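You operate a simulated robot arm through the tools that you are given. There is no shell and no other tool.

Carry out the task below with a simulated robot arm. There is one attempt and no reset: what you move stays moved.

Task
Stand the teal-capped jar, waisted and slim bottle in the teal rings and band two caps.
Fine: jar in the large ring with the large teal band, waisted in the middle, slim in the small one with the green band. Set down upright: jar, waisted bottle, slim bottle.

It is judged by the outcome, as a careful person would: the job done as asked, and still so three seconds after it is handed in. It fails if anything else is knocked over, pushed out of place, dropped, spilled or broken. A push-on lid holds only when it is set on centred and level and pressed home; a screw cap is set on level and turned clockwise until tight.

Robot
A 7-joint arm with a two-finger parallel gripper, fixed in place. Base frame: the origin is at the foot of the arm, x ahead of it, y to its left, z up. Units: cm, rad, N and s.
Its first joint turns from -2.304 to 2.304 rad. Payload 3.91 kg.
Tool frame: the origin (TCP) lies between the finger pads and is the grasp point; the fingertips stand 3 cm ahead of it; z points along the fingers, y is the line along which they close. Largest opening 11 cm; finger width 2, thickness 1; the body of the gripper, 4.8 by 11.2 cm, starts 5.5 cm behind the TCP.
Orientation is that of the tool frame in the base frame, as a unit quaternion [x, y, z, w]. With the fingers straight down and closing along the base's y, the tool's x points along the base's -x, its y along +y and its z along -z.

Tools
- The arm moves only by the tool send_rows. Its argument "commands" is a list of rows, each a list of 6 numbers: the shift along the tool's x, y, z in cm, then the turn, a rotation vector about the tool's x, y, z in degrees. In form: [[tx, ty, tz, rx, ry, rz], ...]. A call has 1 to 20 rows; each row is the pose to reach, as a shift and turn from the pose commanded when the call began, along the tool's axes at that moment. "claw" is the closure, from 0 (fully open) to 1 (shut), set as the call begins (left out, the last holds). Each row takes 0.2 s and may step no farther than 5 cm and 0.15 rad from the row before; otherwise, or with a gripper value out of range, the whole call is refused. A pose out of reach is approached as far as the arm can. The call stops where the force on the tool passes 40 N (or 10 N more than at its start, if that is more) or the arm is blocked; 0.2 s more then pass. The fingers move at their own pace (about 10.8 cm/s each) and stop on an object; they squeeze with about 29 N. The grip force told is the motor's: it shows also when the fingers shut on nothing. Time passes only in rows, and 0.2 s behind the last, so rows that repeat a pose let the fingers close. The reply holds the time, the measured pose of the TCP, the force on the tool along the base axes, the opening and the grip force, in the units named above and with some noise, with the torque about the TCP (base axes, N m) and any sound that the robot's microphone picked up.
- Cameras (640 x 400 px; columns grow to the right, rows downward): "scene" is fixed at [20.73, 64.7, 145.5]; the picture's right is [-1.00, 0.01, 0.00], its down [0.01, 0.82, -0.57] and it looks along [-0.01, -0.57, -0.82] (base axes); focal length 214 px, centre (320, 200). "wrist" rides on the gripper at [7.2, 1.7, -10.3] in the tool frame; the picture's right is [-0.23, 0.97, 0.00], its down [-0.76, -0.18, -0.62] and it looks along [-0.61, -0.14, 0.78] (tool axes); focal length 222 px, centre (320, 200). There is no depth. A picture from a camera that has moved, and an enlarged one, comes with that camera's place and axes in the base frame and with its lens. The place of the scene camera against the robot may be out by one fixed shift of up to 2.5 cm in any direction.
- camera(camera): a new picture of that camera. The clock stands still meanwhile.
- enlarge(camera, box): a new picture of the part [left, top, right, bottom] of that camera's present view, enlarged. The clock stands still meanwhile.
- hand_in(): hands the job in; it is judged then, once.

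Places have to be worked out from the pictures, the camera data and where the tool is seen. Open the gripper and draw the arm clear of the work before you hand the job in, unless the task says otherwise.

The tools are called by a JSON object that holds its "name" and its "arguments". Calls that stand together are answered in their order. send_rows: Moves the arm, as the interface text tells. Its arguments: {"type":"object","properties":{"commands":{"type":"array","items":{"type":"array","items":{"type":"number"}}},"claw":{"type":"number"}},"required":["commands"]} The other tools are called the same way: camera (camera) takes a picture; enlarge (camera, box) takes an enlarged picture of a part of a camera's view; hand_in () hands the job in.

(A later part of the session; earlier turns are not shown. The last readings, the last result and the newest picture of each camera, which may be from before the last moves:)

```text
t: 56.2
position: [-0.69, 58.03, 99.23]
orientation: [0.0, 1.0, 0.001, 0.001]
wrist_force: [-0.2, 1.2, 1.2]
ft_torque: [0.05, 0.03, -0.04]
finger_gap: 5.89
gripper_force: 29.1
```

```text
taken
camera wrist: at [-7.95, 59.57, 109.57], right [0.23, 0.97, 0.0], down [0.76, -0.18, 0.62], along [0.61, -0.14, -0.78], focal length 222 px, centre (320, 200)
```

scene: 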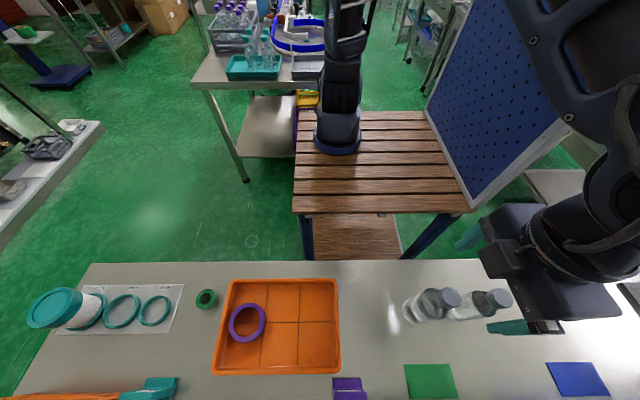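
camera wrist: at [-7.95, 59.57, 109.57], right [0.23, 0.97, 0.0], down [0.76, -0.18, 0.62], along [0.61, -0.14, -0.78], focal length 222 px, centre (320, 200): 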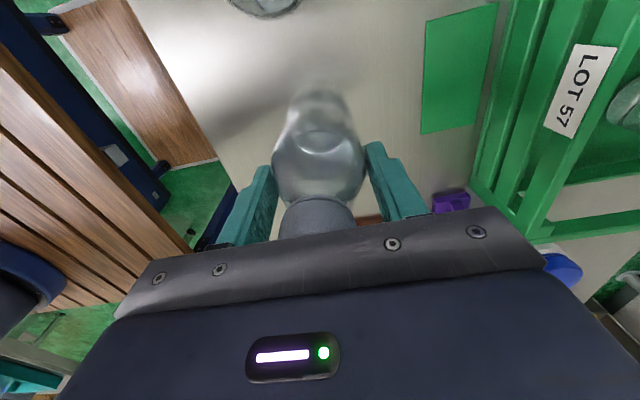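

The grip reads 5.89 cm. I'll lift just 1.5 cm and check that the bottle comes up without slipping.

{"name": "send_rows", "arguments": {"commands": [[0, 0, -0.3, 0, 0, 0], [0, 0, -0.8, 0, 0, 0], [0, 0, -1.5, 0, 0, 0], [0, 0, -1.5, 0, 0, 0]]}}

{"name": "enlarge", "arguments": {"camera": "wrist", "box": [230, 70, 410, 240]}}

{"name": "enlarge", "arguments": {"camera": "scene", "box": [380, 240, 540, 350]}}

```text
t: 57.2
position: [-0.63, 57.87, 100.76]
orientation: [0.0, 1.0, 0.001, 0.001]
wrist_force: [0.0, 0.9, -4.0]
ft_torque: [-0.02, -0.02, -0.01]
finger_gap: 5.88
gripper_force: 29.0
```

```text
2.35 times, centred on (320, 155) of wrist
camera zoom: at [-7.95, 59.51, 111.1], right [0.23, 0.97, 0.0], down [0.76, -0.18, 0.62], along [0.61, -0.14, -0.78], focal length 523 px, centre (320, 306)
```

zoom: 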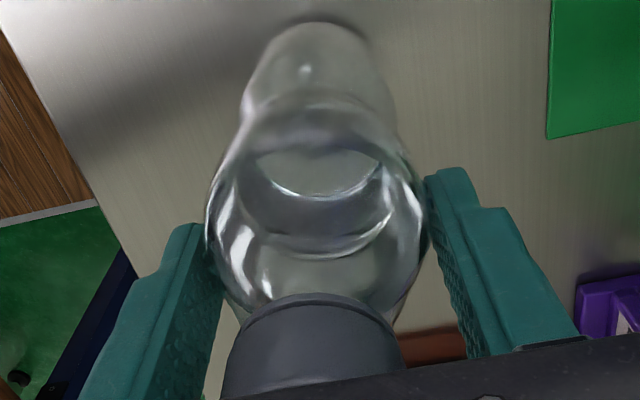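

```text
3.64 times, centred on (460, 295) of scene
camera zoom: at [20.73, 64.7, 145.5], right [-1.0, 0.01, 0.0], down [0.01, 0.82, -0.57], along [-0.01, -0.57, -0.82], focal length 780 px, centre (-189, -146)
```

zoom: 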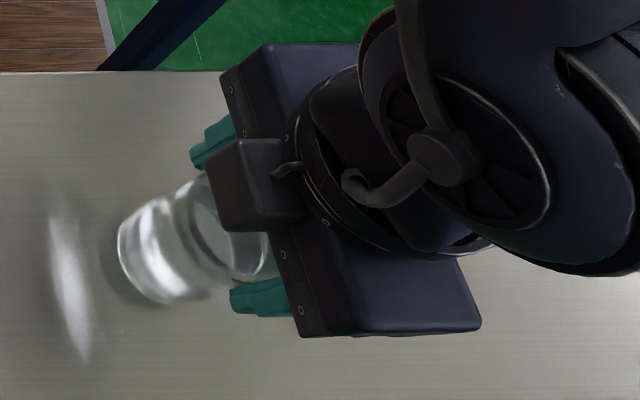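

The bottle is held with about 4 N of weight, hanging straight. I'll lift it clear and carry it along the bench to above the middle ring.

{"name": "send_rows", "arguments": {"commands": [[0, 0, -2, 0, 0, 0], [0, 0, -5, 0, 0, 0], [-0.5, 0, -8, 0, 0, 0], [-3, 0, -8.5, 0, 0, 0], [-7, -0.05, -8.5, 0, 0, 0], [-11.5, -0.1, -8.5, 0, 0, 0], [-16, -0.15, -8.5, 0, 0, 0], [-20.5, -0.2, -8.5, 0, 0, 0], [-25, -0.2, -8.5, 0, 0, 0], [-29.5, -0.25, -8.5, 0, 0, 0], [-34, -0.3, -8.5, 0, 0, 0], [-38.5, -0.3, -8.5, 0, 0, 0], [-43, -0.35, -8.5, 0, 0, 0], [-47.5, -0.4, -8.5, 0, 0, 0], [-52, -0.4, -8.5, 0, 0, 0], [-56.5, -0.45, -8.5, 0, 0, 0], [-61, -0.5, -8.5, 0, 0, 0], [-65, -0.55, -8.5, 0, 0, 0], [-68.2, -0.6, -8.5, 0, 0, 0], [-70.1, -0.6, -8.5, 0, 0, 0]]}}

{"name": "camera", "arguments": {"camera": "wrist"}}

{"name": "enlarge", "arguments": {"camera": "wrist", "box": [260, 40, 380, 140]}}

{"name": "camera", "arguments": {"camera": "scene"}}

```text
t: 61.4
position: [69.55, 57.17, 109.4]
orientation: [0.0, 1.0, 0.001, 0.001]
wrist_force: [-0.2, -0.6, -4.1]
ft_torque: [-0.01, -0.05, -0.02]
finger_gap: 5.91
gripper_force: 29.1
```

```text
taken
camera wrist: at [62.17, 58.77, 119.74], right [0.23, 0.97, 0.0], down [0.76, -0.18, 0.62], along [0.61, -0.14, -0.78], focal length 222 px, centre (320, 200)
```

wrist: 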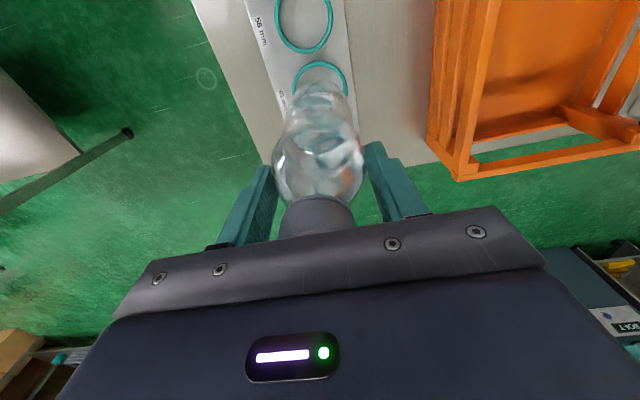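

```text
4.00 times, centred on (320, 90) of wrist
camera zoom: at [62.17, 58.77, 119.74], right [0.23, 0.97, 0.0], down [0.76, -0.18, 0.62], along [0.61, -0.14, -0.78], focal length 888 px, centre (320, 640)
```

zoom: 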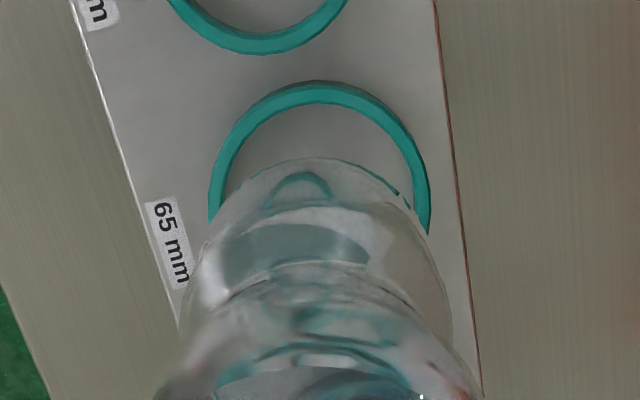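

```text
taken
```

scene: 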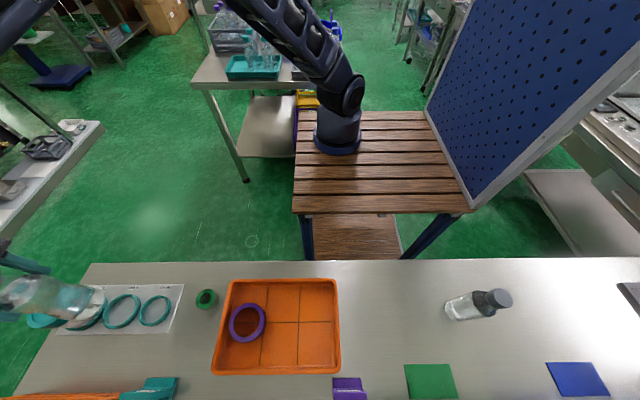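

The middle ring lies almost exactly under the bottle. I'll lower 6.8 cm to bring the base about 1.7 cm above the rim and compare closely.

{"name": "send_rows", "arguments": {"commands": [[0, 0, 2, 0, 0, 0], [0, 0, 4, 0, 0, 0], [0, 0, 5.8, 0, 0, 0], [0, 0, 6.8, 0, 0, 0], [0, 0, 6.8, 0, 0, 0]]}}

{"name": "enlarge", "arguments": {"camera": "wrist", "box": [270, 50, 370, 130]}}

{"name": "enlarge", "arguments": {"camera": "scene", "box": [20, 260, 160, 350]}}

```text
t: 62.6
position: [69.37, 57.26, 102.54]
orientation: [0.0, 1.0, 0.0, 0.001]
wrist_force: [0.4, 0.4, -3.0]
ft_torque: [-0.01, -0.01, 0.02]
finger_gap: 5.9
gripper_force: 29.0
```

```text
5.00 times, centred on (320, 90) of wrist
camera zoom: at [62.16, 58.95, 112.92], right [0.23, 0.97, 0.0], down [0.76, -0.18, 0.62], along [0.61, -0.14, -0.78], focal length 1111 px, centre (320, 750)
```

zoom: 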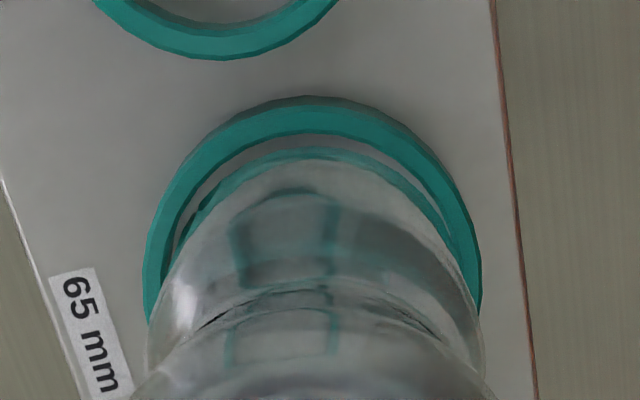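

```text
4.44 times, centred on (90, 305) of scene
camera zoom: at [20.73, 64.7, 145.5], right [-1.0, 0.01, 0.0], down [0.01, 0.82, -0.57], along [-0.01, -0.57, -0.82], focal length 953 px, centre (1342, -267)
```

zoom: 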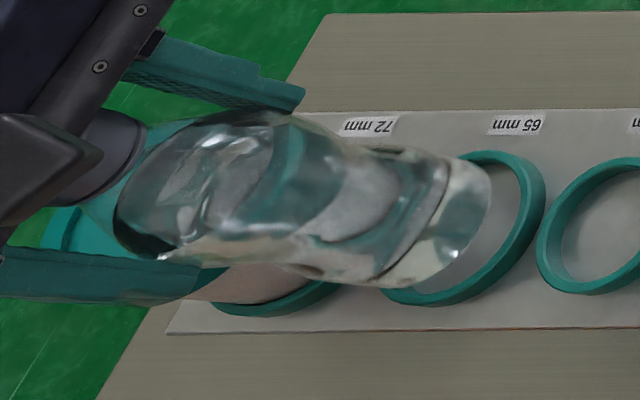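

The base is centred sideways, but the ring centre lies about 0.15 cm farther from the camera. I'll shift by that much and lower 1.3 cm to just above the rim.

{"name": "send_rows", "arguments": {"commands": [[-0.15, -0.03, 0.4, 0, 0, 0], [-0.15, -0.03, 0.9, 0, 0, 0], [-0.15, -0.03, 1.3, 0, 0, 0], [-0.15, -0.03, 1.3, 0, 0, 0]]}}

{"name": "enlarge", "arguments": {"camera": "wrist", "box": [280, 60, 360, 120]}}

{"name": "enlarge", "arguments": {"camera": "scene", "box": [60, 270, 160, 340]}}

```text
t: 63.6
position: [69.53, 57.33, 101.4]
orientation: [0.001, 1.0, 0.001, 0.0]
wrist_force: [-0.7, 1.0, -3.8]
ft_torque: [-0.02, -0.03, 0.03]
finger_gap: 5.9
gripper_force: 29.0
```

```text
6.67 times, centred on (320, 90) of wrist
camera zoom: at [62.2, 58.96, 111.55], right [0.23, 0.97, 0.0], down [0.76, -0.18, 0.62], along [0.61, -0.14, -0.78], focal length 1481 px, centre (320, 933)
```

zoom: 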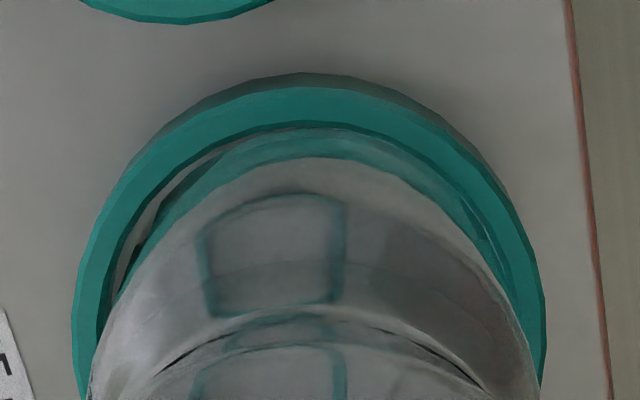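

```text
5.71 times, centred on (110, 305) of scene
camera zoom: at [20.73, 64.7, 145.5], right [-1.0, 0.01, 0.0], down [0.01, 0.82, -0.57], along [-0.01, -0.57, -0.82], focal length 1226 px, centre (1520, -400)
```

zoom: 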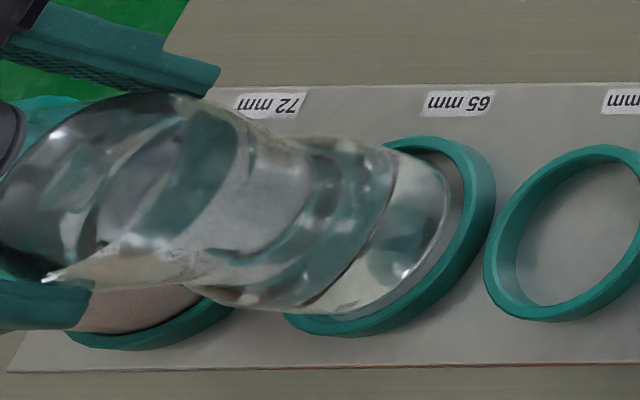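

The base still sits ~0.13 cm toward the camera and ~0.1 cm right of the ring centre. I'll make that sideways correction at this height and re-measure before lowering.

{"name": "send_rows", "arguments": {"commands": [[-0.06, -0.06, 0, 0, 0, 0], [-0.12, -0.11, 0, 0, 0, 0], [-0.12, -0.11, 0, 0, 0, 0], [-0.12, -0.11, 0, 0, 0, 0]]}}

{"name": "enlarge", "arguments": {"camera": "wrist", "box": [280, 60, 360, 120]}}

```text
t: 64.6
position: [69.55, 57.35, 101.31]
orientation: [0.0, 1.0, 0.002, 0.001]
wrist_force: [0.8, 0.1, -3.4]
ft_torque: [0.0, -0.01, -0.02]
finger_gap: 5.88
gripper_force: 29.2
```

```text
6.67 times, centred on (320, 90) of wrist
camera zoom: at [62.26, 58.85, 111.56], right [0.23, 0.97, 0.0], down [0.76, -0.18, 0.62], along [0.61, -0.14, -0.78], focal length 1481 px, centre (320, 933)
```

zoom: 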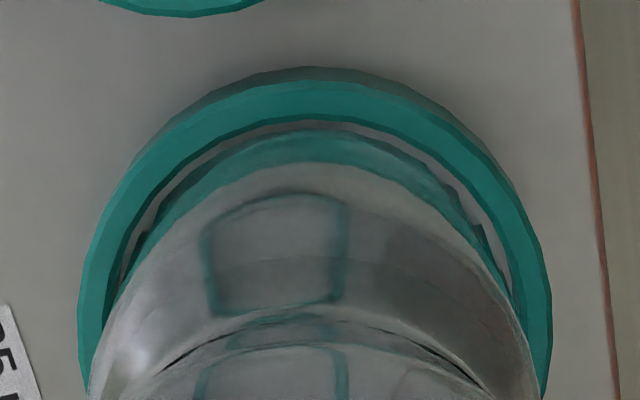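

The gaps now look even on the left, right and near sides. Lowering 1 cm gently into the ring, watching the force.

{"name": "send_rows", "arguments": {"commands": [[0, 0, 0.2, 0, 0, 0], [0, 0, 0.4, 0, 0, 0], [0, 0, 0.6, 0, 0, 0], [0, 0, 0.8, 0, 0, 0], [0, 0, 1.0, 0, 0, 0], [0, 0, 1.0, 0, 0, 0]]}}

{"name": "enlarge", "arguments": {"camera": "wrist", "box": [280, 60, 360, 120]}}

{"name": "enlarge", "arguments": {"camera": "scene", "box": [60, 270, 160, 340]}}

```text
t: 66.0
position: [69.64, 57.23, 100.38]
orientation: [0.0, 1.0, 0.0, 0.0]
wrist_force: [1.1, -1.3, -3.2]
ft_torque: [-0.01, -0.14, 0.01]
finger_gap: 5.9
gripper_force: 29.1
```

```text
6.67 times, centred on (320, 90) of wrist
camera zoom: at [62.3, 58.88, 110.57], right [0.23, 0.97, 0.0], down [0.76, -0.18, 0.62], along [0.61, -0.14, -0.78], focal length 1481 px, centre (320, 933)
```

zoom: 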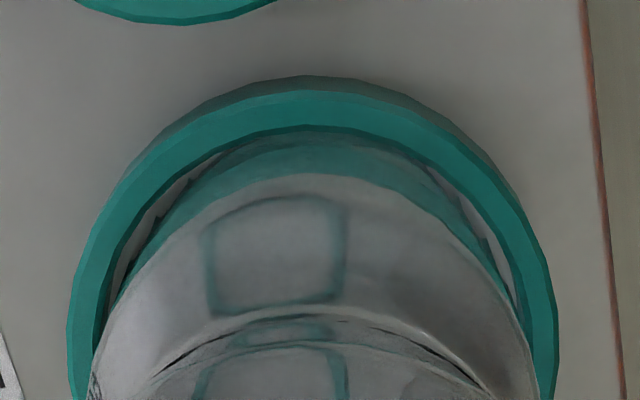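

```text
5.71 times, centred on (110, 305) of scene
camera zoom: at [20.73, 64.7, 145.5], right [-1.0, 0.01, 0.0], down [0.01, 0.82, -0.57], along [-0.01, -0.57, -0.82], focal length 1226 px, centre (1520, -400)
```

zoom: 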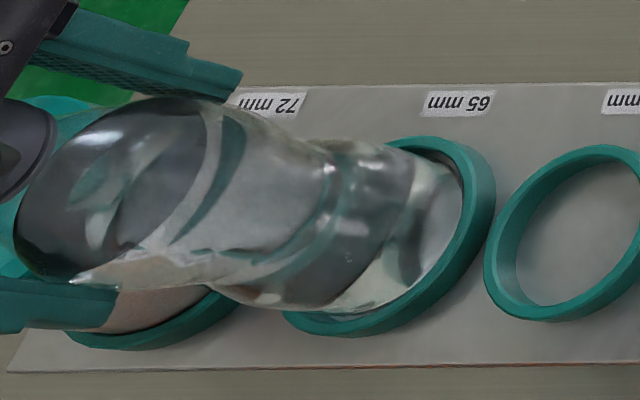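

A slight +x push with matching torque shows the base lightly touching the near wall inside the ring. I'll shift 0.07 cm to +x and continue down toward the sheet.

{"name": "send_rows", "arguments": {"commands": [[-0.07, 0, 0, 0, 0, 0], [-0.07, 0, 0.2, 0, 0, 0], [-0.07, 0, 0.4, 0, 0, 0], [-0.07, 0, 0.55, 0, 0, 0], [-0.07, 0, 0.55, 0, 0, 0]]}}

```text
t: 67.2
position: [69.75, 57.1, 99.73]
orientation: [0.0, 1.0, 0.001, 0.001]
wrist_force: [0.2, -0.8, -3.4]
ft_torque: [0.01, 0.01, 0.01]
finger_gap: 5.89
gripper_force: 29.1
```

The force is back to plain weight, so the base is sliding freely inside the ring. I'll lower the last few millimetres to touch the sheet.

{"name": "send_rows", "arguments": {"commands": [[0, 0, 0.1, 0, 0, 0], [0, 0, 0.2, 0, 0, 0], [0, 0, 0.2, 0, 0, 0]]}}

```text
t: 68.0
position: [69.69, 57.24, 99.58]
orientation: [0.0, 1.0, 0.002, 0.001]
wrist_force: [-0.2, -1.8, 17.5]
ft_torque: [-0.23, 0.35, -0.01]
finger_gap: 5.89
gripper_force: 28.7
```

Firm contact at z≈99.6, matching the expected seated height, with the load inside the base. I'll ease the load and release.

{"name": "send_rows", "arguments": {"commands": [[0, 0, -0.1, 0, 0, 0], [0, 0, -0.1, 0, 0, 0]]}}

{"name": "send_rows", "arguments": {"commands": [[0, 0, 0, 0, 0, 0], [0, 0, 0, 0, 0, 0], [0, 0, 0, 0, 0, 0]], "claw": 0.2}}

{"name": "camera", "arguments": {"camera": "wrist"}}

{"name": "enlarge", "arguments": {"camera": "scene", "box": [10, 250, 170, 350]}}

```text
t: 68.6
position: [69.68, 57.29, 99.63]
orientation: [0.0, 1.0, 0.002, 0.002]
wrist_force: [3.7, 0.8, 16.4]
ft_torque: [0.19, -0.26, -0.01]
finger_gap: 5.89
gripper_force: 28.8
```

```text
t: 69.4
position: [69.7, 57.19, 99.68]
orientation: [0.001, 1.0, 0.0, 0.001]
wrist_force: [0.5, -0.4, 0.1]
ft_torque: [0.02, -0.03, 0.0]
finger_gap: 8.81
gripper_force: 0.0
```

```text
taken
camera wrist: at [62.41, 58.83, 109.88], right [0.23, 0.97, 0.0], down [0.76, -0.18, 0.62], along [0.61, -0.14, -0.78], focal length 222 px, centre (320, 200)
```

wrist: 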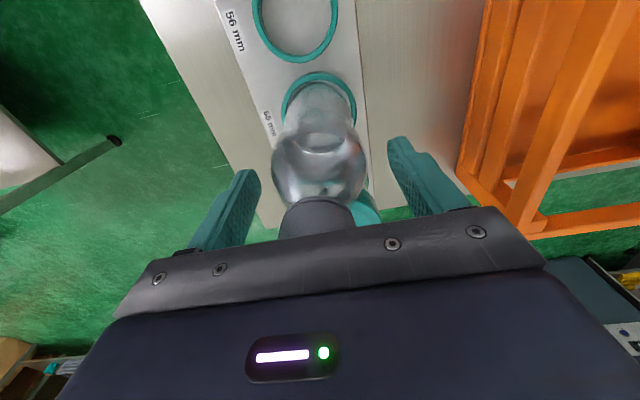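

```text
4.00 times, centred on (90, 300) of scene
camera zoom: at [20.73, 64.7, 145.5], right [-1.0, 0.01, 0.0], down [0.01, 0.82, -0.57], along [-0.01, -0.57, -0.82], focal length 858 px, centre (1240, -200)
```

zoom: 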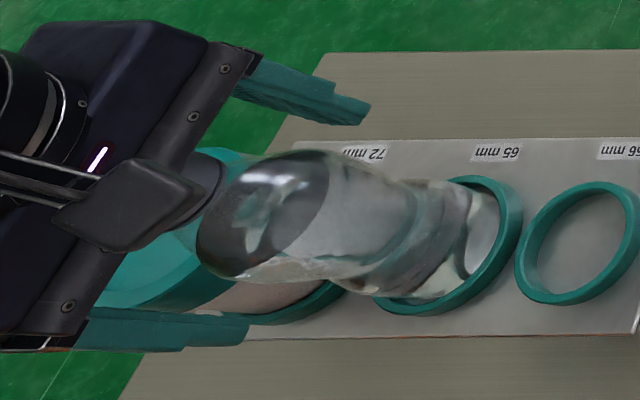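

The waisted bottle stands free in the middle ring. I'll rise straight up and inspect both placed vessels.

{"name": "send_rows", "arguments": {"commands": [[0, 0, -1, 0, 0, 0], [0, 0, -4, 0, 0, 0], [0, 0, -8, 0, 0, 0], [0, 0, -12, 0, 0, 0], [0, 0, -15, 0, 0, 0], [0, 0, -15, 0, 0, 0]]}}

{"name": "camera", "arguments": {"camera": "wrist"}}

{"name": "enlarge", "arguments": {"camera": "scene", "box": [10, 250, 170, 350]}}

```text
t: 70.8
position: [69.84, 56.94, 114.68]
orientation: [0.001, 1.0, 0.001, 0.001]
wrist_force: [-0.3, 0.7, 0.0]
ft_torque: [-0.02, -0.02, 0.02]
finger_gap: 8.82
gripper_force: 0.1
```

```text
taken
camera wrist: at [62.42, 58.67, 124.98], right [0.23, 0.97, 0.0], down [0.76, -0.18, 0.62], along [0.61, -0.14, -0.78], focal length 222 px, centre (320, 200)
```

wrist: 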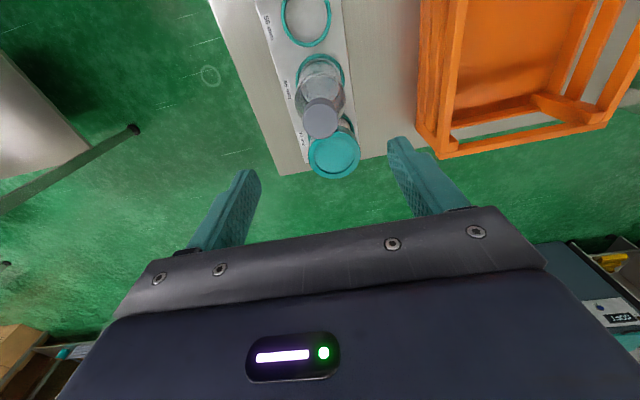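

```text
4.00 times, centred on (90, 300) of scene
camera zoom: at [20.73, 64.7, 145.5], right [-1.0, 0.01, 0.0], down [0.01, 0.82, -0.57], along [-0.01, -0.57, -0.82], focal length 858 px, centre (1240, -200)
```

zoom: 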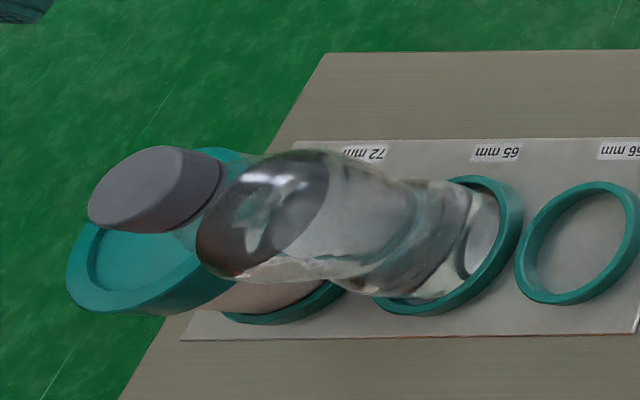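

Both vessels stand upright in their rings. I'll travel high to above the slim bottle at ≈(−11.1, 57.9).

{"name": "send_rows", "arguments": {"commands": [[2.5, 0.05, 0, 0, 0, 0], [7, 0.1, 0, 0, 0, 0], [11.5, 0.2, 0, 0, 0, 0], [16, 0.2, 0, 0, 0, 0], [20.5, 0.3, 0, 0, 0, 0], [25, 0.3, 0, 0, 0, 0], [29.5, 0.4, 0, 0, 0, 0], [34, 0.4, 0, 0, 0, 0], [38.5, 0.5, 0, 0, 0, 0], [43, 0.5, 0, 0, 0, 0], [47.5, 0.6, 0, 0, 0, 0], [52, 0.6, 0, 0, 0, 0], [56.5, 0.7, 0, 0, 0, 0], [61, 0.7, 0, 0, 0, 0], [65.5, 0.8, 0, 0, 0, 0], [70, 0.8, 0, 0, 0, 0], [74, 0.9, 0, 0, 0, 0], [77.5, 0.9, 0, 0, 0, 0], [79.8, 0.9, 0, 0, 0, 0], [80.7, 0.9, 0, 0, 0, 0]], "claw": 0.12}}

{"name": "camera", "arguments": {"camera": "wrist"}}

{"name": "enlarge", "arguments": {"camera": "wrist", "box": [270, 50, 370, 150]}}

```text
t: 75.0
position: [-11.06, 58.06, 114.54]
orientation: [-0.001, 1.0, 0.001, 0.001]
wrist_force: [0.2, -0.2, -0.2]
ft_torque: [-0.01, 0.0, 0.0]
finger_gap: 9.68
gripper_force: 0.0
```

```text
taken
camera wrist: at [-18.41, 59.67, 124.78], right [0.23, 0.97, 0.0], down [0.76, -0.18, 0.62], along [0.61, -0.14, -0.78], focal length 222 px, centre (320, 200)
```

wrist: 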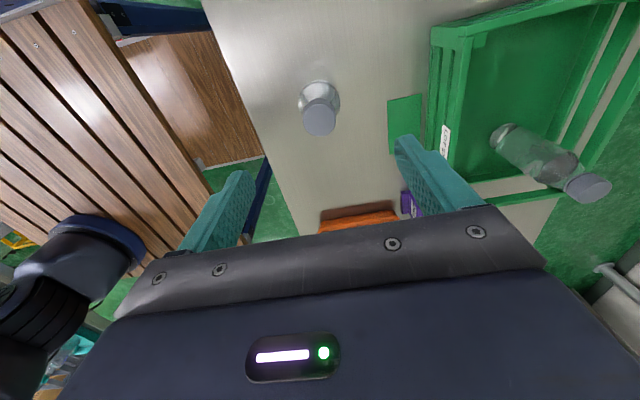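

```text
4.00 times, centred on (320, 100) of wrist
camera zoom: at [-18.41, 59.67, 124.78], right [0.23, 0.97, 0.0], down [0.76, -0.18, 0.62], along [0.61, -0.14, -0.78], focal length 888 px, centre (320, 600)
```

zoom: 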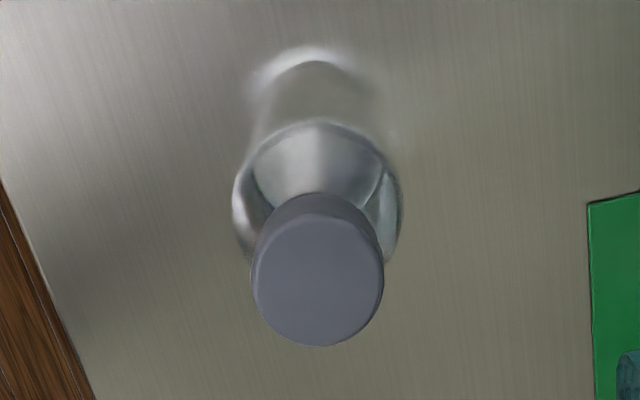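

The slim bottle's cap is centred under the tool to within 0.1 cm, with its top near z≈103.3. I'll lower in stages, slowing near the end so the palm doesn't press on the cap.

{"name": "send_rows", "arguments": {"commands": [[0, -0.05, 3, 0, 0, 0], [0, -0.05, 6, 0, 0, 0], [0, -0.05, 9, 0, 0, 0], [0, -0.05, 12, 0, 0, 0], [0, -0.05, 14, 0, 0, 0], [0, -0.05, 15, 0, 0, 0], [0, -0.05, 15.4, 0, 0, 0], [0, -0.05, 15.6, 0, 0, 0], [0, -0.05, 15.6, 0, 0, 0]]}}

{"name": "camera", "arguments": {"camera": "wrist"}}

```text
t: 77.0
position: [-11.15, 57.98, 98.89]
orientation: [0.0, 1.0, 0.0, 0.002]
wrist_force: [-0.1, -0.2, 0.1]
ft_torque: [-0.03, -0.02, -0.02]
finger_gap: 9.67
gripper_force: 0.0
```

```text
taken
camera wrist: at [-18.39, 59.67, 109.18], right [0.23, 0.97, 0.0], down [0.76, -0.18, 0.62], along [0.61, -0.14, -0.78], focal length 222 px, centre (320, 200)
```

wrist: 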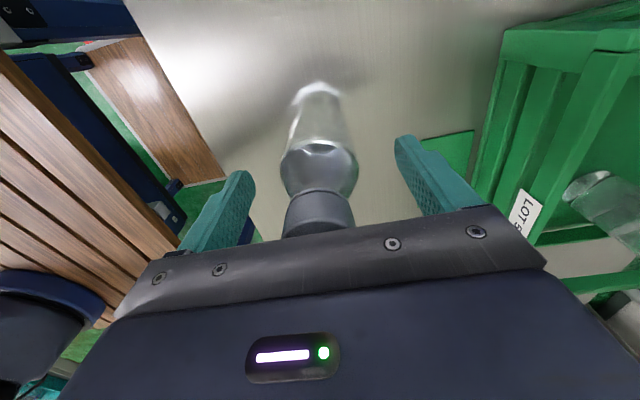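

No contact yet, and the straight body ends right at fingertip level. I'll feel down 0.4 cm more to get deeper pad contact.

{"name": "send_rows", "arguments": {"commands": [[0, 0, 0.2, 0, 0, 0], [0, 0, 0.4, 0, 0, 0], [0, 0, 0.4, 0, 0, 0]]}}

```text
t: 77.8
position: [-11.12, 58.04, 98.49]
orientation: [0.0, 1.0, 0.001, 0.001]
wrist_force: [-0.3, -0.1, -0.4]
ft_torque: [0.02, 0.01, 0.05]
finger_gap: 9.69
gripper_force: 0.1
```

{"name": "send_rows", "arguments": {"commands": [[0, 0, 0.2, 0, 0, 0], [0, 0, 0.4, 0, 0, 0], [0, 0, 0.4, 0, 0, 0]]}}

```text
t: 78.6
position: [-11.04, 58.11, 98.03]
orientation: [0.0, 1.0, 0.0, 0.001]
wrist_force: [-0.7, -0.2, -0.6]
ft_torque: [-0.02, -0.01, 0.01]
finger_gap: 9.68
gripper_force: 0.1
```

Still no contact at z=98.0, so the fingertips are now at about z≈95, on the straight body. Closing on the slim bottle.

{"name": "send_rows", "arguments": {"commands": [[0, 0, 0, 0, 0, 0], [0, 0, 0, 0, 0, 0], [0, 0, 0, 0, 0, 0], [0, 0, 0, 0, 0, 0]], "claw": 1}}

{"name": "enlarge", "arguments": {"camera": "wrist", "box": [230, 70, 410, 240]}}

```text
t: 79.6
position: [-11.08, 58.0, 98.09]
orientation: [0.001, 1.0, 0.001, 0.001]
wrist_force: [1.0, 0.0, 0.6]
ft_torque: [-0.03, 0.02, -0.01]
finger_gap: 5.1
gripper_force: 29.0
```

```text
2.35 times, centred on (320, 155) of wrist
camera zoom: at [-18.37, 59.64, 108.38], right [0.23, 0.97, 0.0], down [0.76, -0.18, 0.62], along [0.61, -0.14, -0.78], focal length 523 px, centre (320, 306)
```

zoom: 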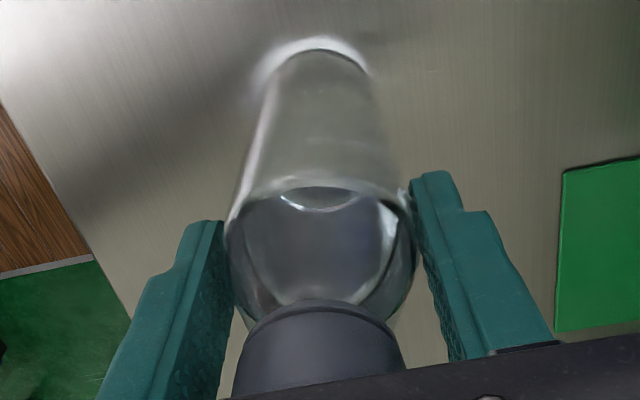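

The grip reads 5.1 cm on the straight body. I'll lift 2 cm and check that it holds.

{"name": "send_rows", "arguments": {"commands": [[0, 0, -0.4, 0, 0, 0], [0, 0, -1, 0, 0, 0], [0, 0, -2, 0, 0, 0], [0, 0, -2, 0, 0, 0]]}}

{"name": "enlarge", "arguments": {"camera": "wrist", "box": [230, 70, 410, 240]}}

```text
t: 80.6
position: [-10.81, 58.13, 100.06]
orientation: [0.0, 1.0, 0.001, 0.001]
wrist_force: [-1.5, 0.1, -1.8]
ft_torque: [-0.01, 0.0, 0.0]
finger_gap: 5.1
gripper_force: 29.2
```

```text
2.35 times, centred on (320, 155) of wrist
camera zoom: at [-18.28, 59.76, 110.38], right [0.23, 0.97, 0.0], down [0.76, -0.18, 0.62], along [0.61, -0.14, -0.78], focal length 523 px, centre (320, 306)
```

zoom: 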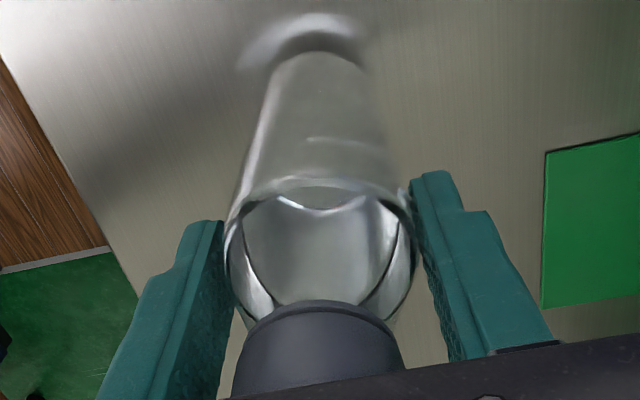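

The slim bottle is held firmly. I'll lift it and carry it to above the small ring at ≈(61.3, 57.2).

{"name": "send_rows", "arguments": {"commands": [[0, 0, -2, 0, 0, 0], [0, 0, -5, 0, 0, 0], [-1, 0, -8, 0, 0, 0], [-4, 0, -8.5, 0, 0, 0], [-8.4, -0.1, -8.5, 0, 0, 0], [-12.9, -0.15, -8.5, 0, 0, 0], [-17.4, -0.2, -8.5, 0, 0, 0], [-21.9, -0.25, -8.5, 0, 0, 0], [-26.4, -0.3, -8.5, 0, 0, 0], [-30.9, -0.35, -8.5, 0, 0, 0], [-35.4, -0.4, -8.5, 0, 0, 0], [-39.9, -0.45, -8.5, 0, 0, 0], [-44.4, -0.5, -8.5, 0, 0, 0], [-48.9, -0.55, -8.5, 0, 0, 0], [-53.4, -0.6, -8.5, 0, 0, 0], [-57.9, -0.65, -8.5, 0, 0, 0], [-62.4, -0.7, -8.5, 0, 0, 0], [-66.8, -0.75, -8.5, 0, 0, 0], [-70.4, -0.8, -8.5, 0, 0, 0], [-72.4, -0.86, -8.5, 0, 0, 0]]}}

{"name": "camera", "arguments": {"camera": "wrist"}}

{"name": "enlarge", "arguments": {"camera": "wrist", "box": [260, 40, 380, 140]}}

{"name": "camera", "arguments": {"camera": "scene"}}

```text
t: 84.8
position: [61.47, 57.08, 108.73]
orientation: [0.0, 1.0, 0.001, 0.001]
wrist_force: [-0.9, 1.0, -1.9]
ft_torque: [0.0, -0.03, 0.0]
finger_gap: 5.07
gripper_force: 29.1
```

```text
taken
camera wrist: at [54.07, 58.71, 119.13], right [0.23, 0.97, 0.0], down [0.76, -0.18, 0.62], along [0.61, -0.14, -0.78], focal length 222 px, centre (320, 200)
```

wrist: 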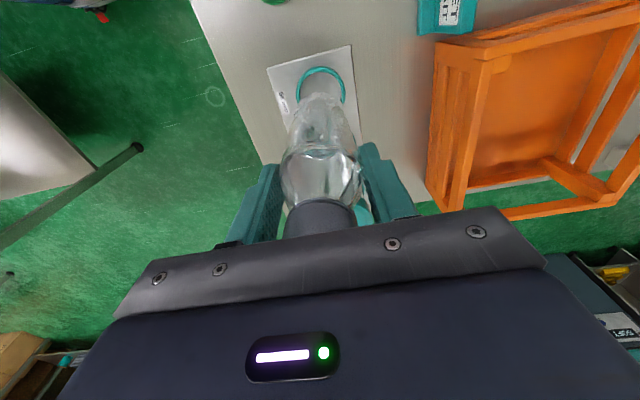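

```text
4.00 times, centred on (320, 90) of wrist
camera zoom: at [54.07, 58.71, 119.13], right [0.23, 0.97, 0.0], down [0.76, -0.18, 0.62], along [0.61, -0.14, -0.78], focal length 888 px, centre (320, 640)
```

zoom: 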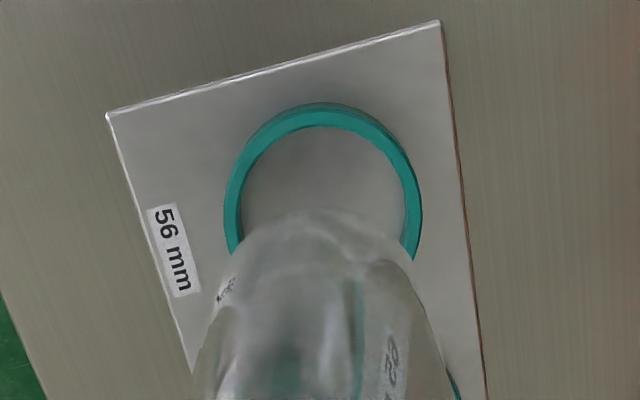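

```text
taken
```

scene: 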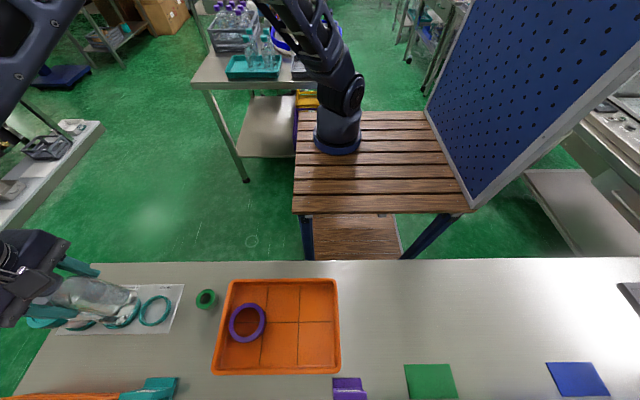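

The small ring is nearly under the bottle. The block on the back of the hand will pass ~1.8 cm from the waisted bottle's cap, so the way down is clear; I'll lower 7 cm and compare base and rim.

{"name": "send_rows", "arguments": {"commands": [[0, 0.05, 2, 0, 0, 0], [0, 0.1, 4, 0, 0, 0], [0, 0.1, 6, 0, 0, 0], [0, 0.1, 7, 0, 0, 0], [0, 0.1, 7, 0, 0, 0]]}}

{"name": "enlarge", "arguments": {"camera": "wrist", "box": [270, 55, 370, 135]}}

{"name": "enlarge", "arguments": {"camera": "scene", "box": [30, 250, 190, 350]}}

```text
t: 86.0
position: [61.35, 57.28, 101.72]
orientation: [-0.001, 1.0, 0.001, 0.001]
wrist_force: [-0.1, -0.1, -2.8]
ft_torque: [0.03, 0.01, 0.01]
finger_gap: 5.09
gripper_force: 29.1
```

```text
5.00 times, centred on (320, 95) of wrist
camera zoom: at [54.08, 58.95, 112.0], right [0.23, 0.97, 0.0], down [0.76, -0.18, 0.62], along [0.61, -0.14, -0.78], focal length 1111 px, centre (320, 725)
```

zoom: 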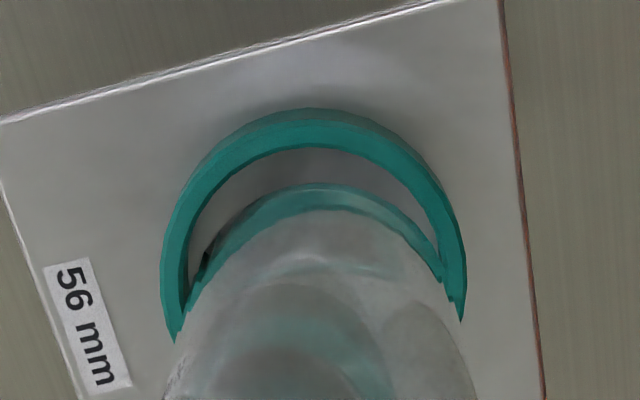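

```text
4.00 times, centred on (110, 300) of scene
camera zoom: at [20.73, 64.7, 145.5], right [-1.0, 0.01, 0.0], down [0.01, 0.82, -0.57], along [-0.01, -0.57, -0.82], focal length 858 px, centre (1160, -200)
```

zoom: 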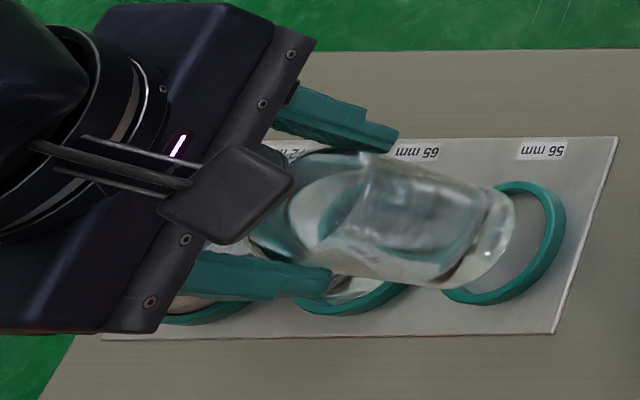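

The base is ~0.14 cm right of the ring centre and slightly near. I'll correct that and lower another 1.5 cm to just above the rim.

{"name": "send_rows", "arguments": {"commands": [[-0.05, -0.15, 0.4, 0, 0, 0], [-0.05, -0.15, 0.9, 0, 0, 0], [-0.05, -0.15, 1.4, 0, 0, 0], [-0.05, -0.15, 1.4, 0, 0, 0]]}}

{"name": "enlarge", "arguments": {"camera": "wrist", "box": [280, 65, 360, 125]}}

```text
t: 87.0
position: [61.34, 57.25, 100.2]
orientation: [0.0, 1.0, 0.001, 0.0]
wrist_force: [0.4, 0.6, -3.6]
ft_torque: [-0.01, -0.04, -0.01]
finger_gap: 5.09
gripper_force: 29.6
```

```text
6.67 times, centred on (320, 95) of wrist
camera zoom: at [54.07, 58.8, 110.61], right [0.23, 0.97, 0.0], down [0.76, -0.18, 0.62], along [0.61, -0.14, -0.78], focal length 1481 px, centre (320, 900)
```

zoom: 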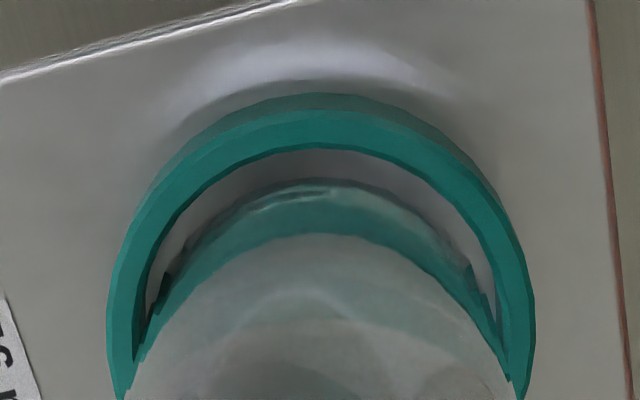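

The base is now concentric with the rim within ~0.07 cm, and the clearance is ~0.25 cm. Lowering into the ring.

{"name": "send_rows", "arguments": {"commands": [[0.05, 0, 0.3, 0, 0, 0], [0.05, 0, 0.6, 0, 0, 0], [0.05, 0, 0.9, 0, 0, 0], [0.05, 0, 1.2, 0, 0, 0], [0.05, 0, 1.4, 0, 0, 0], [0.05, 0, 1.4, 0, 0, 0]]}}

{"name": "enlarge", "arguments": {"camera": "wrist", "box": [280, 65, 360, 125]}}

```text
t: 88.4
position: [61.41, 57.15, 99.04]
orientation: [-0.001, 1.0, 0.001, 0.001]
wrist_force: [-0.3, -0.1, -2.5]
ft_torque: [0.01, 0.02, 0.03]
finger_gap: 5.1
gripper_force: 29.2
```

```text
6.67 times, centred on (320, 95) of wrist
camera zoom: at [54.07, 58.76, 109.21], right [0.23, 0.97, 0.0], down [0.76, -0.18, 0.62], along [0.61, -0.14, -0.78], focal length 1481 px, centre (320, 900)
```

zoom: 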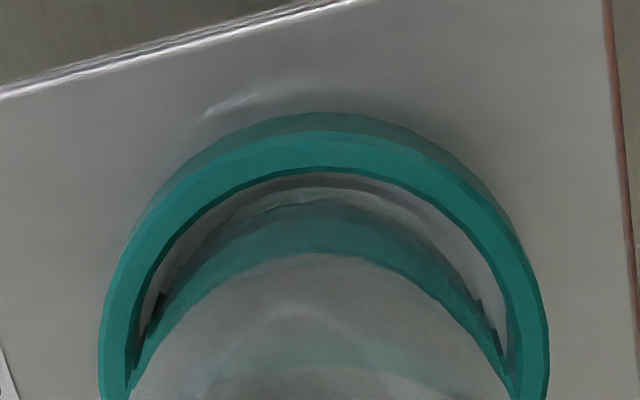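

The base is inside the ring with free clearance and only its own weight on the wrist. I'll lower the last ~0.5 cm to touch the sheet.

{"name": "send_rows", "arguments": {"commands": [[0, 0, 0.2, 0, 0, 0], [0, 0, 0.4, 0, 0, 0], [0, 0, 0.5, 0, 0, 0], [0, 0, 0.55, 0, 0, 0], [0, 0, 0.55, 0, 0, 0]]}}

```text
t: 89.6
position: [61.38, 57.2, 98.49]
orientation: [0.0, 1.0, 0.002, 0.001]
wrist_force: [0.5, 3.8, 12.7]
ft_torque: [0.08, 0.1, 0.02]
finger_gap: 5.1
gripper_force: 29.1
```

Contact at z≈98.5 with 13 N, which matches the seated height. I'll ease the load and release.

{"name": "send_rows", "arguments": {"commands": [[0, 0, -0.08, 0, 0, 0], [0, 0, -0.08, 0, 0, 0]]}}

{"name": "send_rows", "arguments": {"commands": [[0, 0, 0, 0, 0, 0], [0, 0, 0, 0, 0, 0], [0, 0, 0, 0, 0, 0]], "claw": 0.3}}

{"name": "camera", "arguments": {"camera": "wrist"}}

{"name": "enlarge", "arguments": {"camera": "scene", "box": [30, 250, 190, 350]}}

```text
t: 90.2
position: [61.33, 57.06, 98.51]
orientation: [0.0, 1.0, 0.001, 0.001]
wrist_force: [1.2, 4.1, 8.6]
ft_torque: [0.28, 0.01, 0.01]
finger_gap: 5.1
gripper_force: 29.4
```

```text
t: 91.0
position: [61.35, 57.12, 98.48]
orientation: [0.0, 1.0, 0.001, 0.001]
wrist_force: [0.3, 0.3, 0.5]
ft_torque: [0.02, 0.0, -0.03]
finger_gap: 7.69
gripper_force: 0.0
```

```text
taken
camera wrist: at [54.05, 58.72, 108.77], right [0.23, 0.97, 0.0], down [0.76, -0.18, 0.62], along [0.61, -0.14, -0.78], focal length 222 px, centre (320, 200)
```

wrist: 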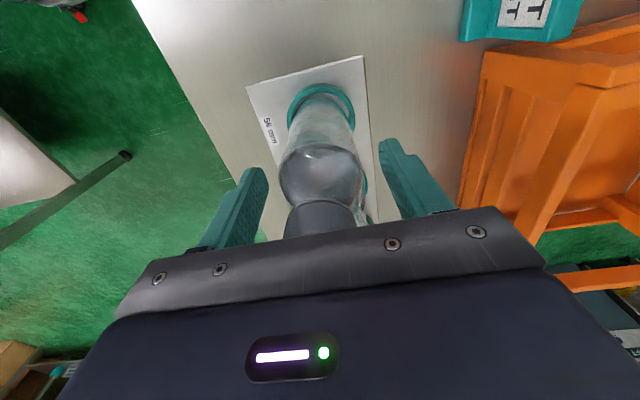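

```text
4.00 times, centred on (110, 300) of scene
camera zoom: at [20.73, 64.7, 145.5], right [-1.0, 0.01, 0.0], down [0.01, 0.82, -0.57], along [-0.01, -0.57, -0.82], focal length 858 px, centre (1160, -200)
```

zoom: 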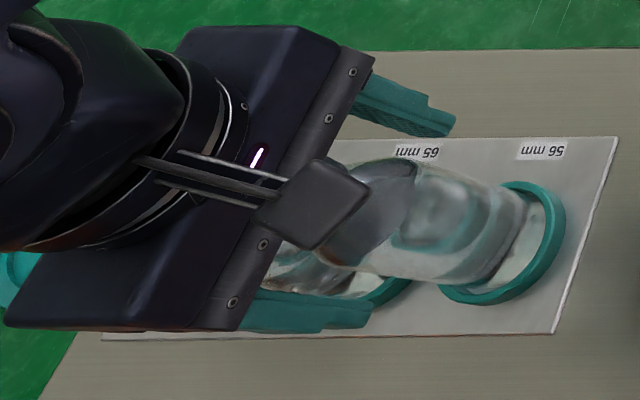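

The slim bottle stands free in the small ring. I'll rise straight up and measure its cap for the green band.

{"name": "send_rows", "arguments": {"commands": [[0, 0, -1, 0, 0, 0], [0, 0, -4, 0, 0, 0], [0, 0, -8, 0, 0, 0], [0, 0, -12, 0, 0, 0], [0, 0, -16, 0, 0, 0], [0, 0, -16, 0, 0, 0]]}}

{"name": "camera", "arguments": {"camera": "wrist"}}

{"name": "enlarge", "arguments": {"camera": "wrist", "box": [270, 50, 370, 150]}}

{"name": "enlarge", "arguments": {"camera": "scene", "box": [10, 250, 210, 350]}}

```text
t: 92.4
position: [61.38, 57.31, 114.48]
orientation: [0.0, 1.0, 0.001, 0.001]
wrist_force: [1.2, 0.0, -0.2]
ft_torque: [0.0, 0.05, -0.03]
finger_gap: 7.69
gripper_force: 0.1
```

```text
taken
camera wrist: at [54.11, 58.78, 124.82], right [0.23, 0.97, 0.0], down [0.76, -0.18, 0.62], along [0.61, -0.14, -0.78], focal length 222 px, centre (320, 200)
```

wrist: 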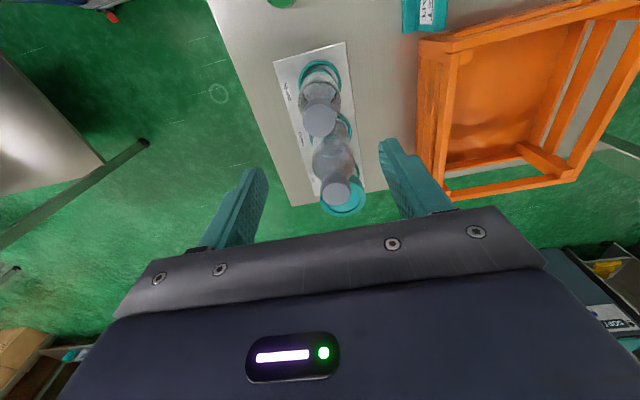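

```text
4.00 times, centred on (320, 100) of wrist
camera zoom: at [54.11, 58.78, 124.82], right [0.23, 0.97, 0.0], down [0.76, -0.18, 0.62], along [0.61, -0.14, -0.78], focal length 888 px, centre (320, 600)
```

zoom: 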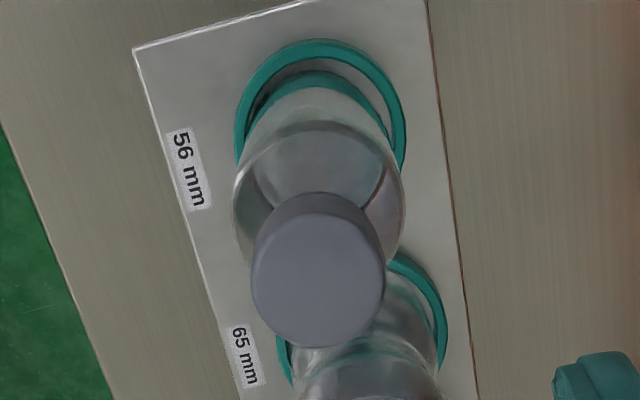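

```text
3.20 times, centred on (110, 300) of scene
camera zoom: at [20.73, 64.7, 145.5], right [-1.0, 0.01, 0.0], down [0.01, 0.82, -0.57], along [-0.01, -0.57, -0.82], focal length 686 px, centre (992, -120)
```

zoom: 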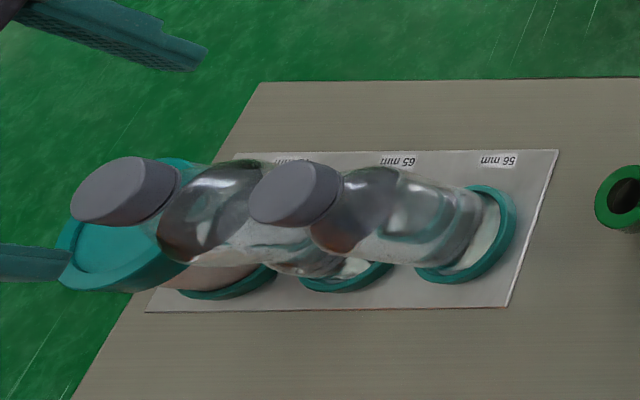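

All three stand upright in their rings, with the slim cap centred at ≈(61.2, 57.1) and its top at z≈103.5. Next I'll move above the green band at ≈(49.5, 54.8) and measure it.

{"name": "send_rows", "arguments": {"commands": [[4, -0.8, 0, 0, 0, 0], [8, -1.6, 0, 0, 0, 0], [11.8, -2.3, 0, 0, 0, 0], [11.8, -2.3, 4, 0, 0, 0], [11.8, -2.3, 8.5, 0, 0, 0], [11.8, -2.3, 8.5, 0, 0, 0]], "claw": 0.3}}

{"name": "camera", "arguments": {"camera": "wrist"}}

{"name": "enlarge", "arguments": {"camera": "wrist", "box": [270, 50, 370, 150]}}

```text
t: 93.8
position: [49.57, 54.99, 106.08]
orientation: [-0.001, 1.0, 0.001, 0.0]
wrist_force: [-0.8, 0.4, 0.5]
ft_torque: [0.02, -0.03, 0.01]
finger_gap: 7.71
gripper_force: 0.1
```

```text
taken
camera wrist: at [42.21, 56.68, 116.34], right [0.23, 0.97, 0.0], down [0.76, -0.18, 0.62], along [0.61, -0.14, -0.78], focal length 222 px, centre (320, 200)
```

wrist: 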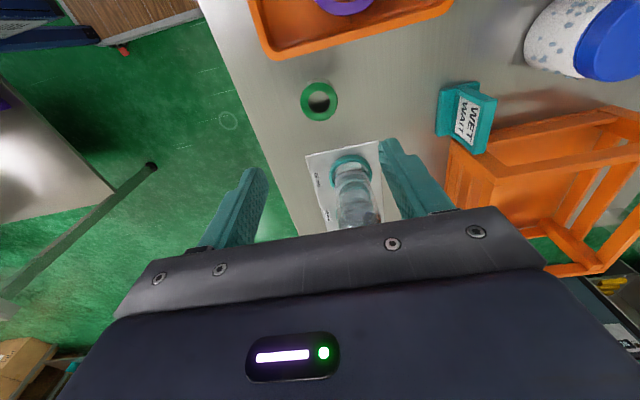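

```text
4.00 times, centred on (320, 100) of wrist
camera zoom: at [42.21, 56.68, 116.34], right [0.23, 0.97, 0.0], down [0.76, -0.18, 0.62], along [0.61, -0.14, -0.78], focal length 888 px, centre (320, 600)
```

zoom: 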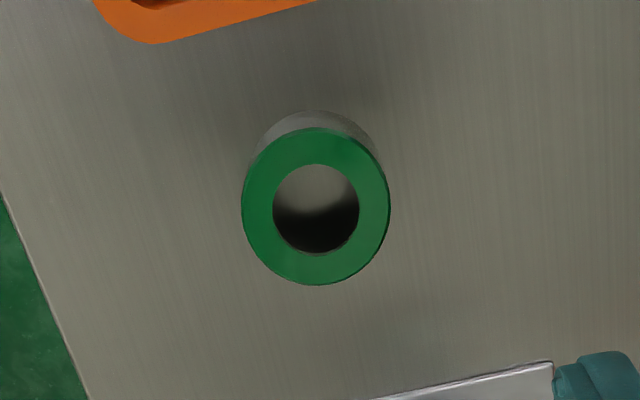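

The green band measures ~4.5 cm across and ~2.3 cm tall, about 0.2 cm off the tool axis. I'll correct and lower to just above it for a check.

{"name": "send_rows", "arguments": {"commands": [[-0.08, -0.08, 3.5, 0, 0, 0], [-0.17, -0.16, 7, 0, 0, 0], [-0.17, -0.16, 10.5, 0, 0, 0], [-0.17, -0.16, 12.5, 0, 0, 0], [-0.17, -0.16, 13, 0, 0, 0], [-0.17, -0.16, 13, 0, 0, 0]]}}

{"name": "camera", "arguments": {"camera": "wrist"}}

{"name": "enlarge", "arguments": {"camera": "wrist", "box": [270, 90, 370, 190]}}

```text
t: 95.2
position: [49.86, 54.78, 92.96]
orientation: [0.0, 1.0, 0.001, 0.001]
wrist_force: [-0.2, -0.5, 0.4]
ft_torque: [-0.02, 0.0, 0.01]
finger_gap: 7.7
gripper_force: 0.1
```

```text
taken
camera wrist: at [42.53, 56.48, 103.31], right [0.23, 0.97, 0.0], down [0.76, -0.18, 0.62], along [0.61, -0.14, -0.78], focal length 222 px, centre (320, 200)
```

wrist: 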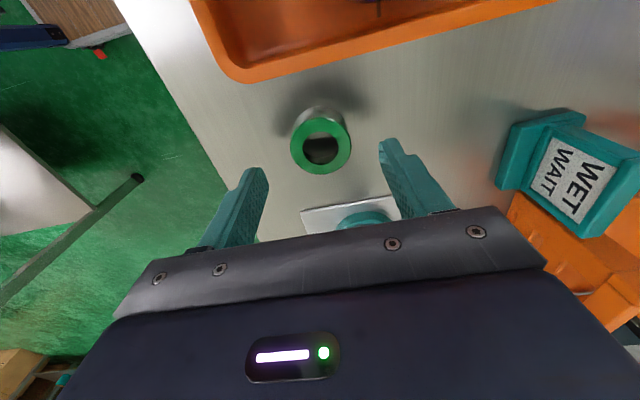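

```text
4.00 times, centred on (320, 140) of wrist
camera zoom: at [42.53, 56.48, 103.31], right [0.23, 0.97, 0.0], down [0.76, -0.18, 0.62], along [0.61, -0.14, -0.78], focal length 888 px, centre (320, 440)
```

zoom: 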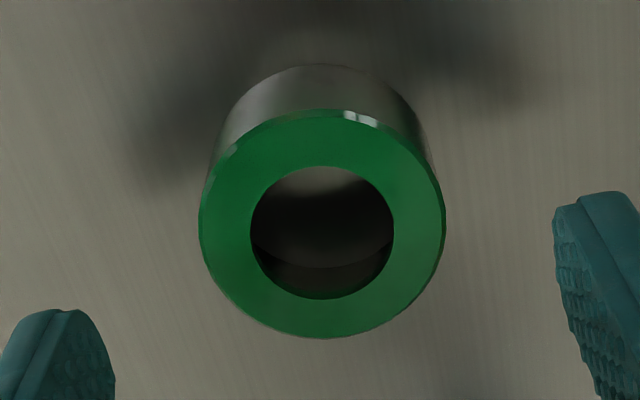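

The band is centred under the tool, with its top at z≈87.8. I'll lower 4.1 cm so the fingertips stop just above the table, and close.

{"name": "send_rows", "arguments": {"commands": [[0, 0, 2, 0, 0, 0], [0, 0, 3.4, 0, 0, 0], [0, 0, 4.1, 0, 0, 0], [0, 0, 4.1, 0, 0, 0]]}}

{"name": "send_rows", "arguments": {"commands": [[0, 0, 0, 0, 0, 0], [0, 0, 0, 0, 0, 0], [0, 0, 0, 0, 0, 0], [0, 0, 0, 0, 0, 0]], "claw": 1}}

{"name": "enlarge", "arguments": {"camera": "wrist", "box": [240, 100, 400, 230]}}

```text
t: 96.2
position: [49.75, 54.75, 88.99]
orientation: [0.0, 1.0, 0.002, 0.001]
wrist_force: [-1.8, -1.2, 28.5]
ft_torque: [-1.27, 0.3, -0.11]
finger_gap: 7.76
gripper_force: 0.6
```

```text
t: 96.8
position: [49.86, 54.68, 89.1]
orientation: [0.0, 1.0, 0.0, 0.001]
wrist_force: [-3.0, -8.1, 14.0]
ft_torque: [-0.65, 0.21, -0.03]
finger_gap: 4.76
gripper_force: 28.9
stopped in row 3: the force on the tool passed its limit at 41 N (the readings are from after the stop); the commanded pose is now the measured one
```

```text
3.08 times, centred on (320, 165) of wrist
camera zoom: at [42.59, 56.28, 99.3], right [0.23, 0.97, 0.0], down [0.76, -0.18, 0.63], along [0.61, -0.14, -0.78], focal length 684 px, centre (320, 308)
```

zoom: 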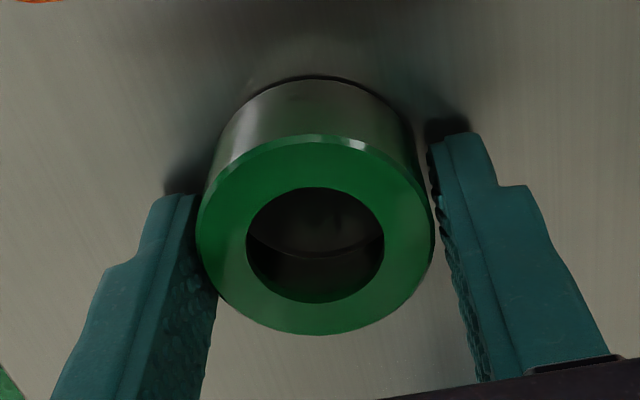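

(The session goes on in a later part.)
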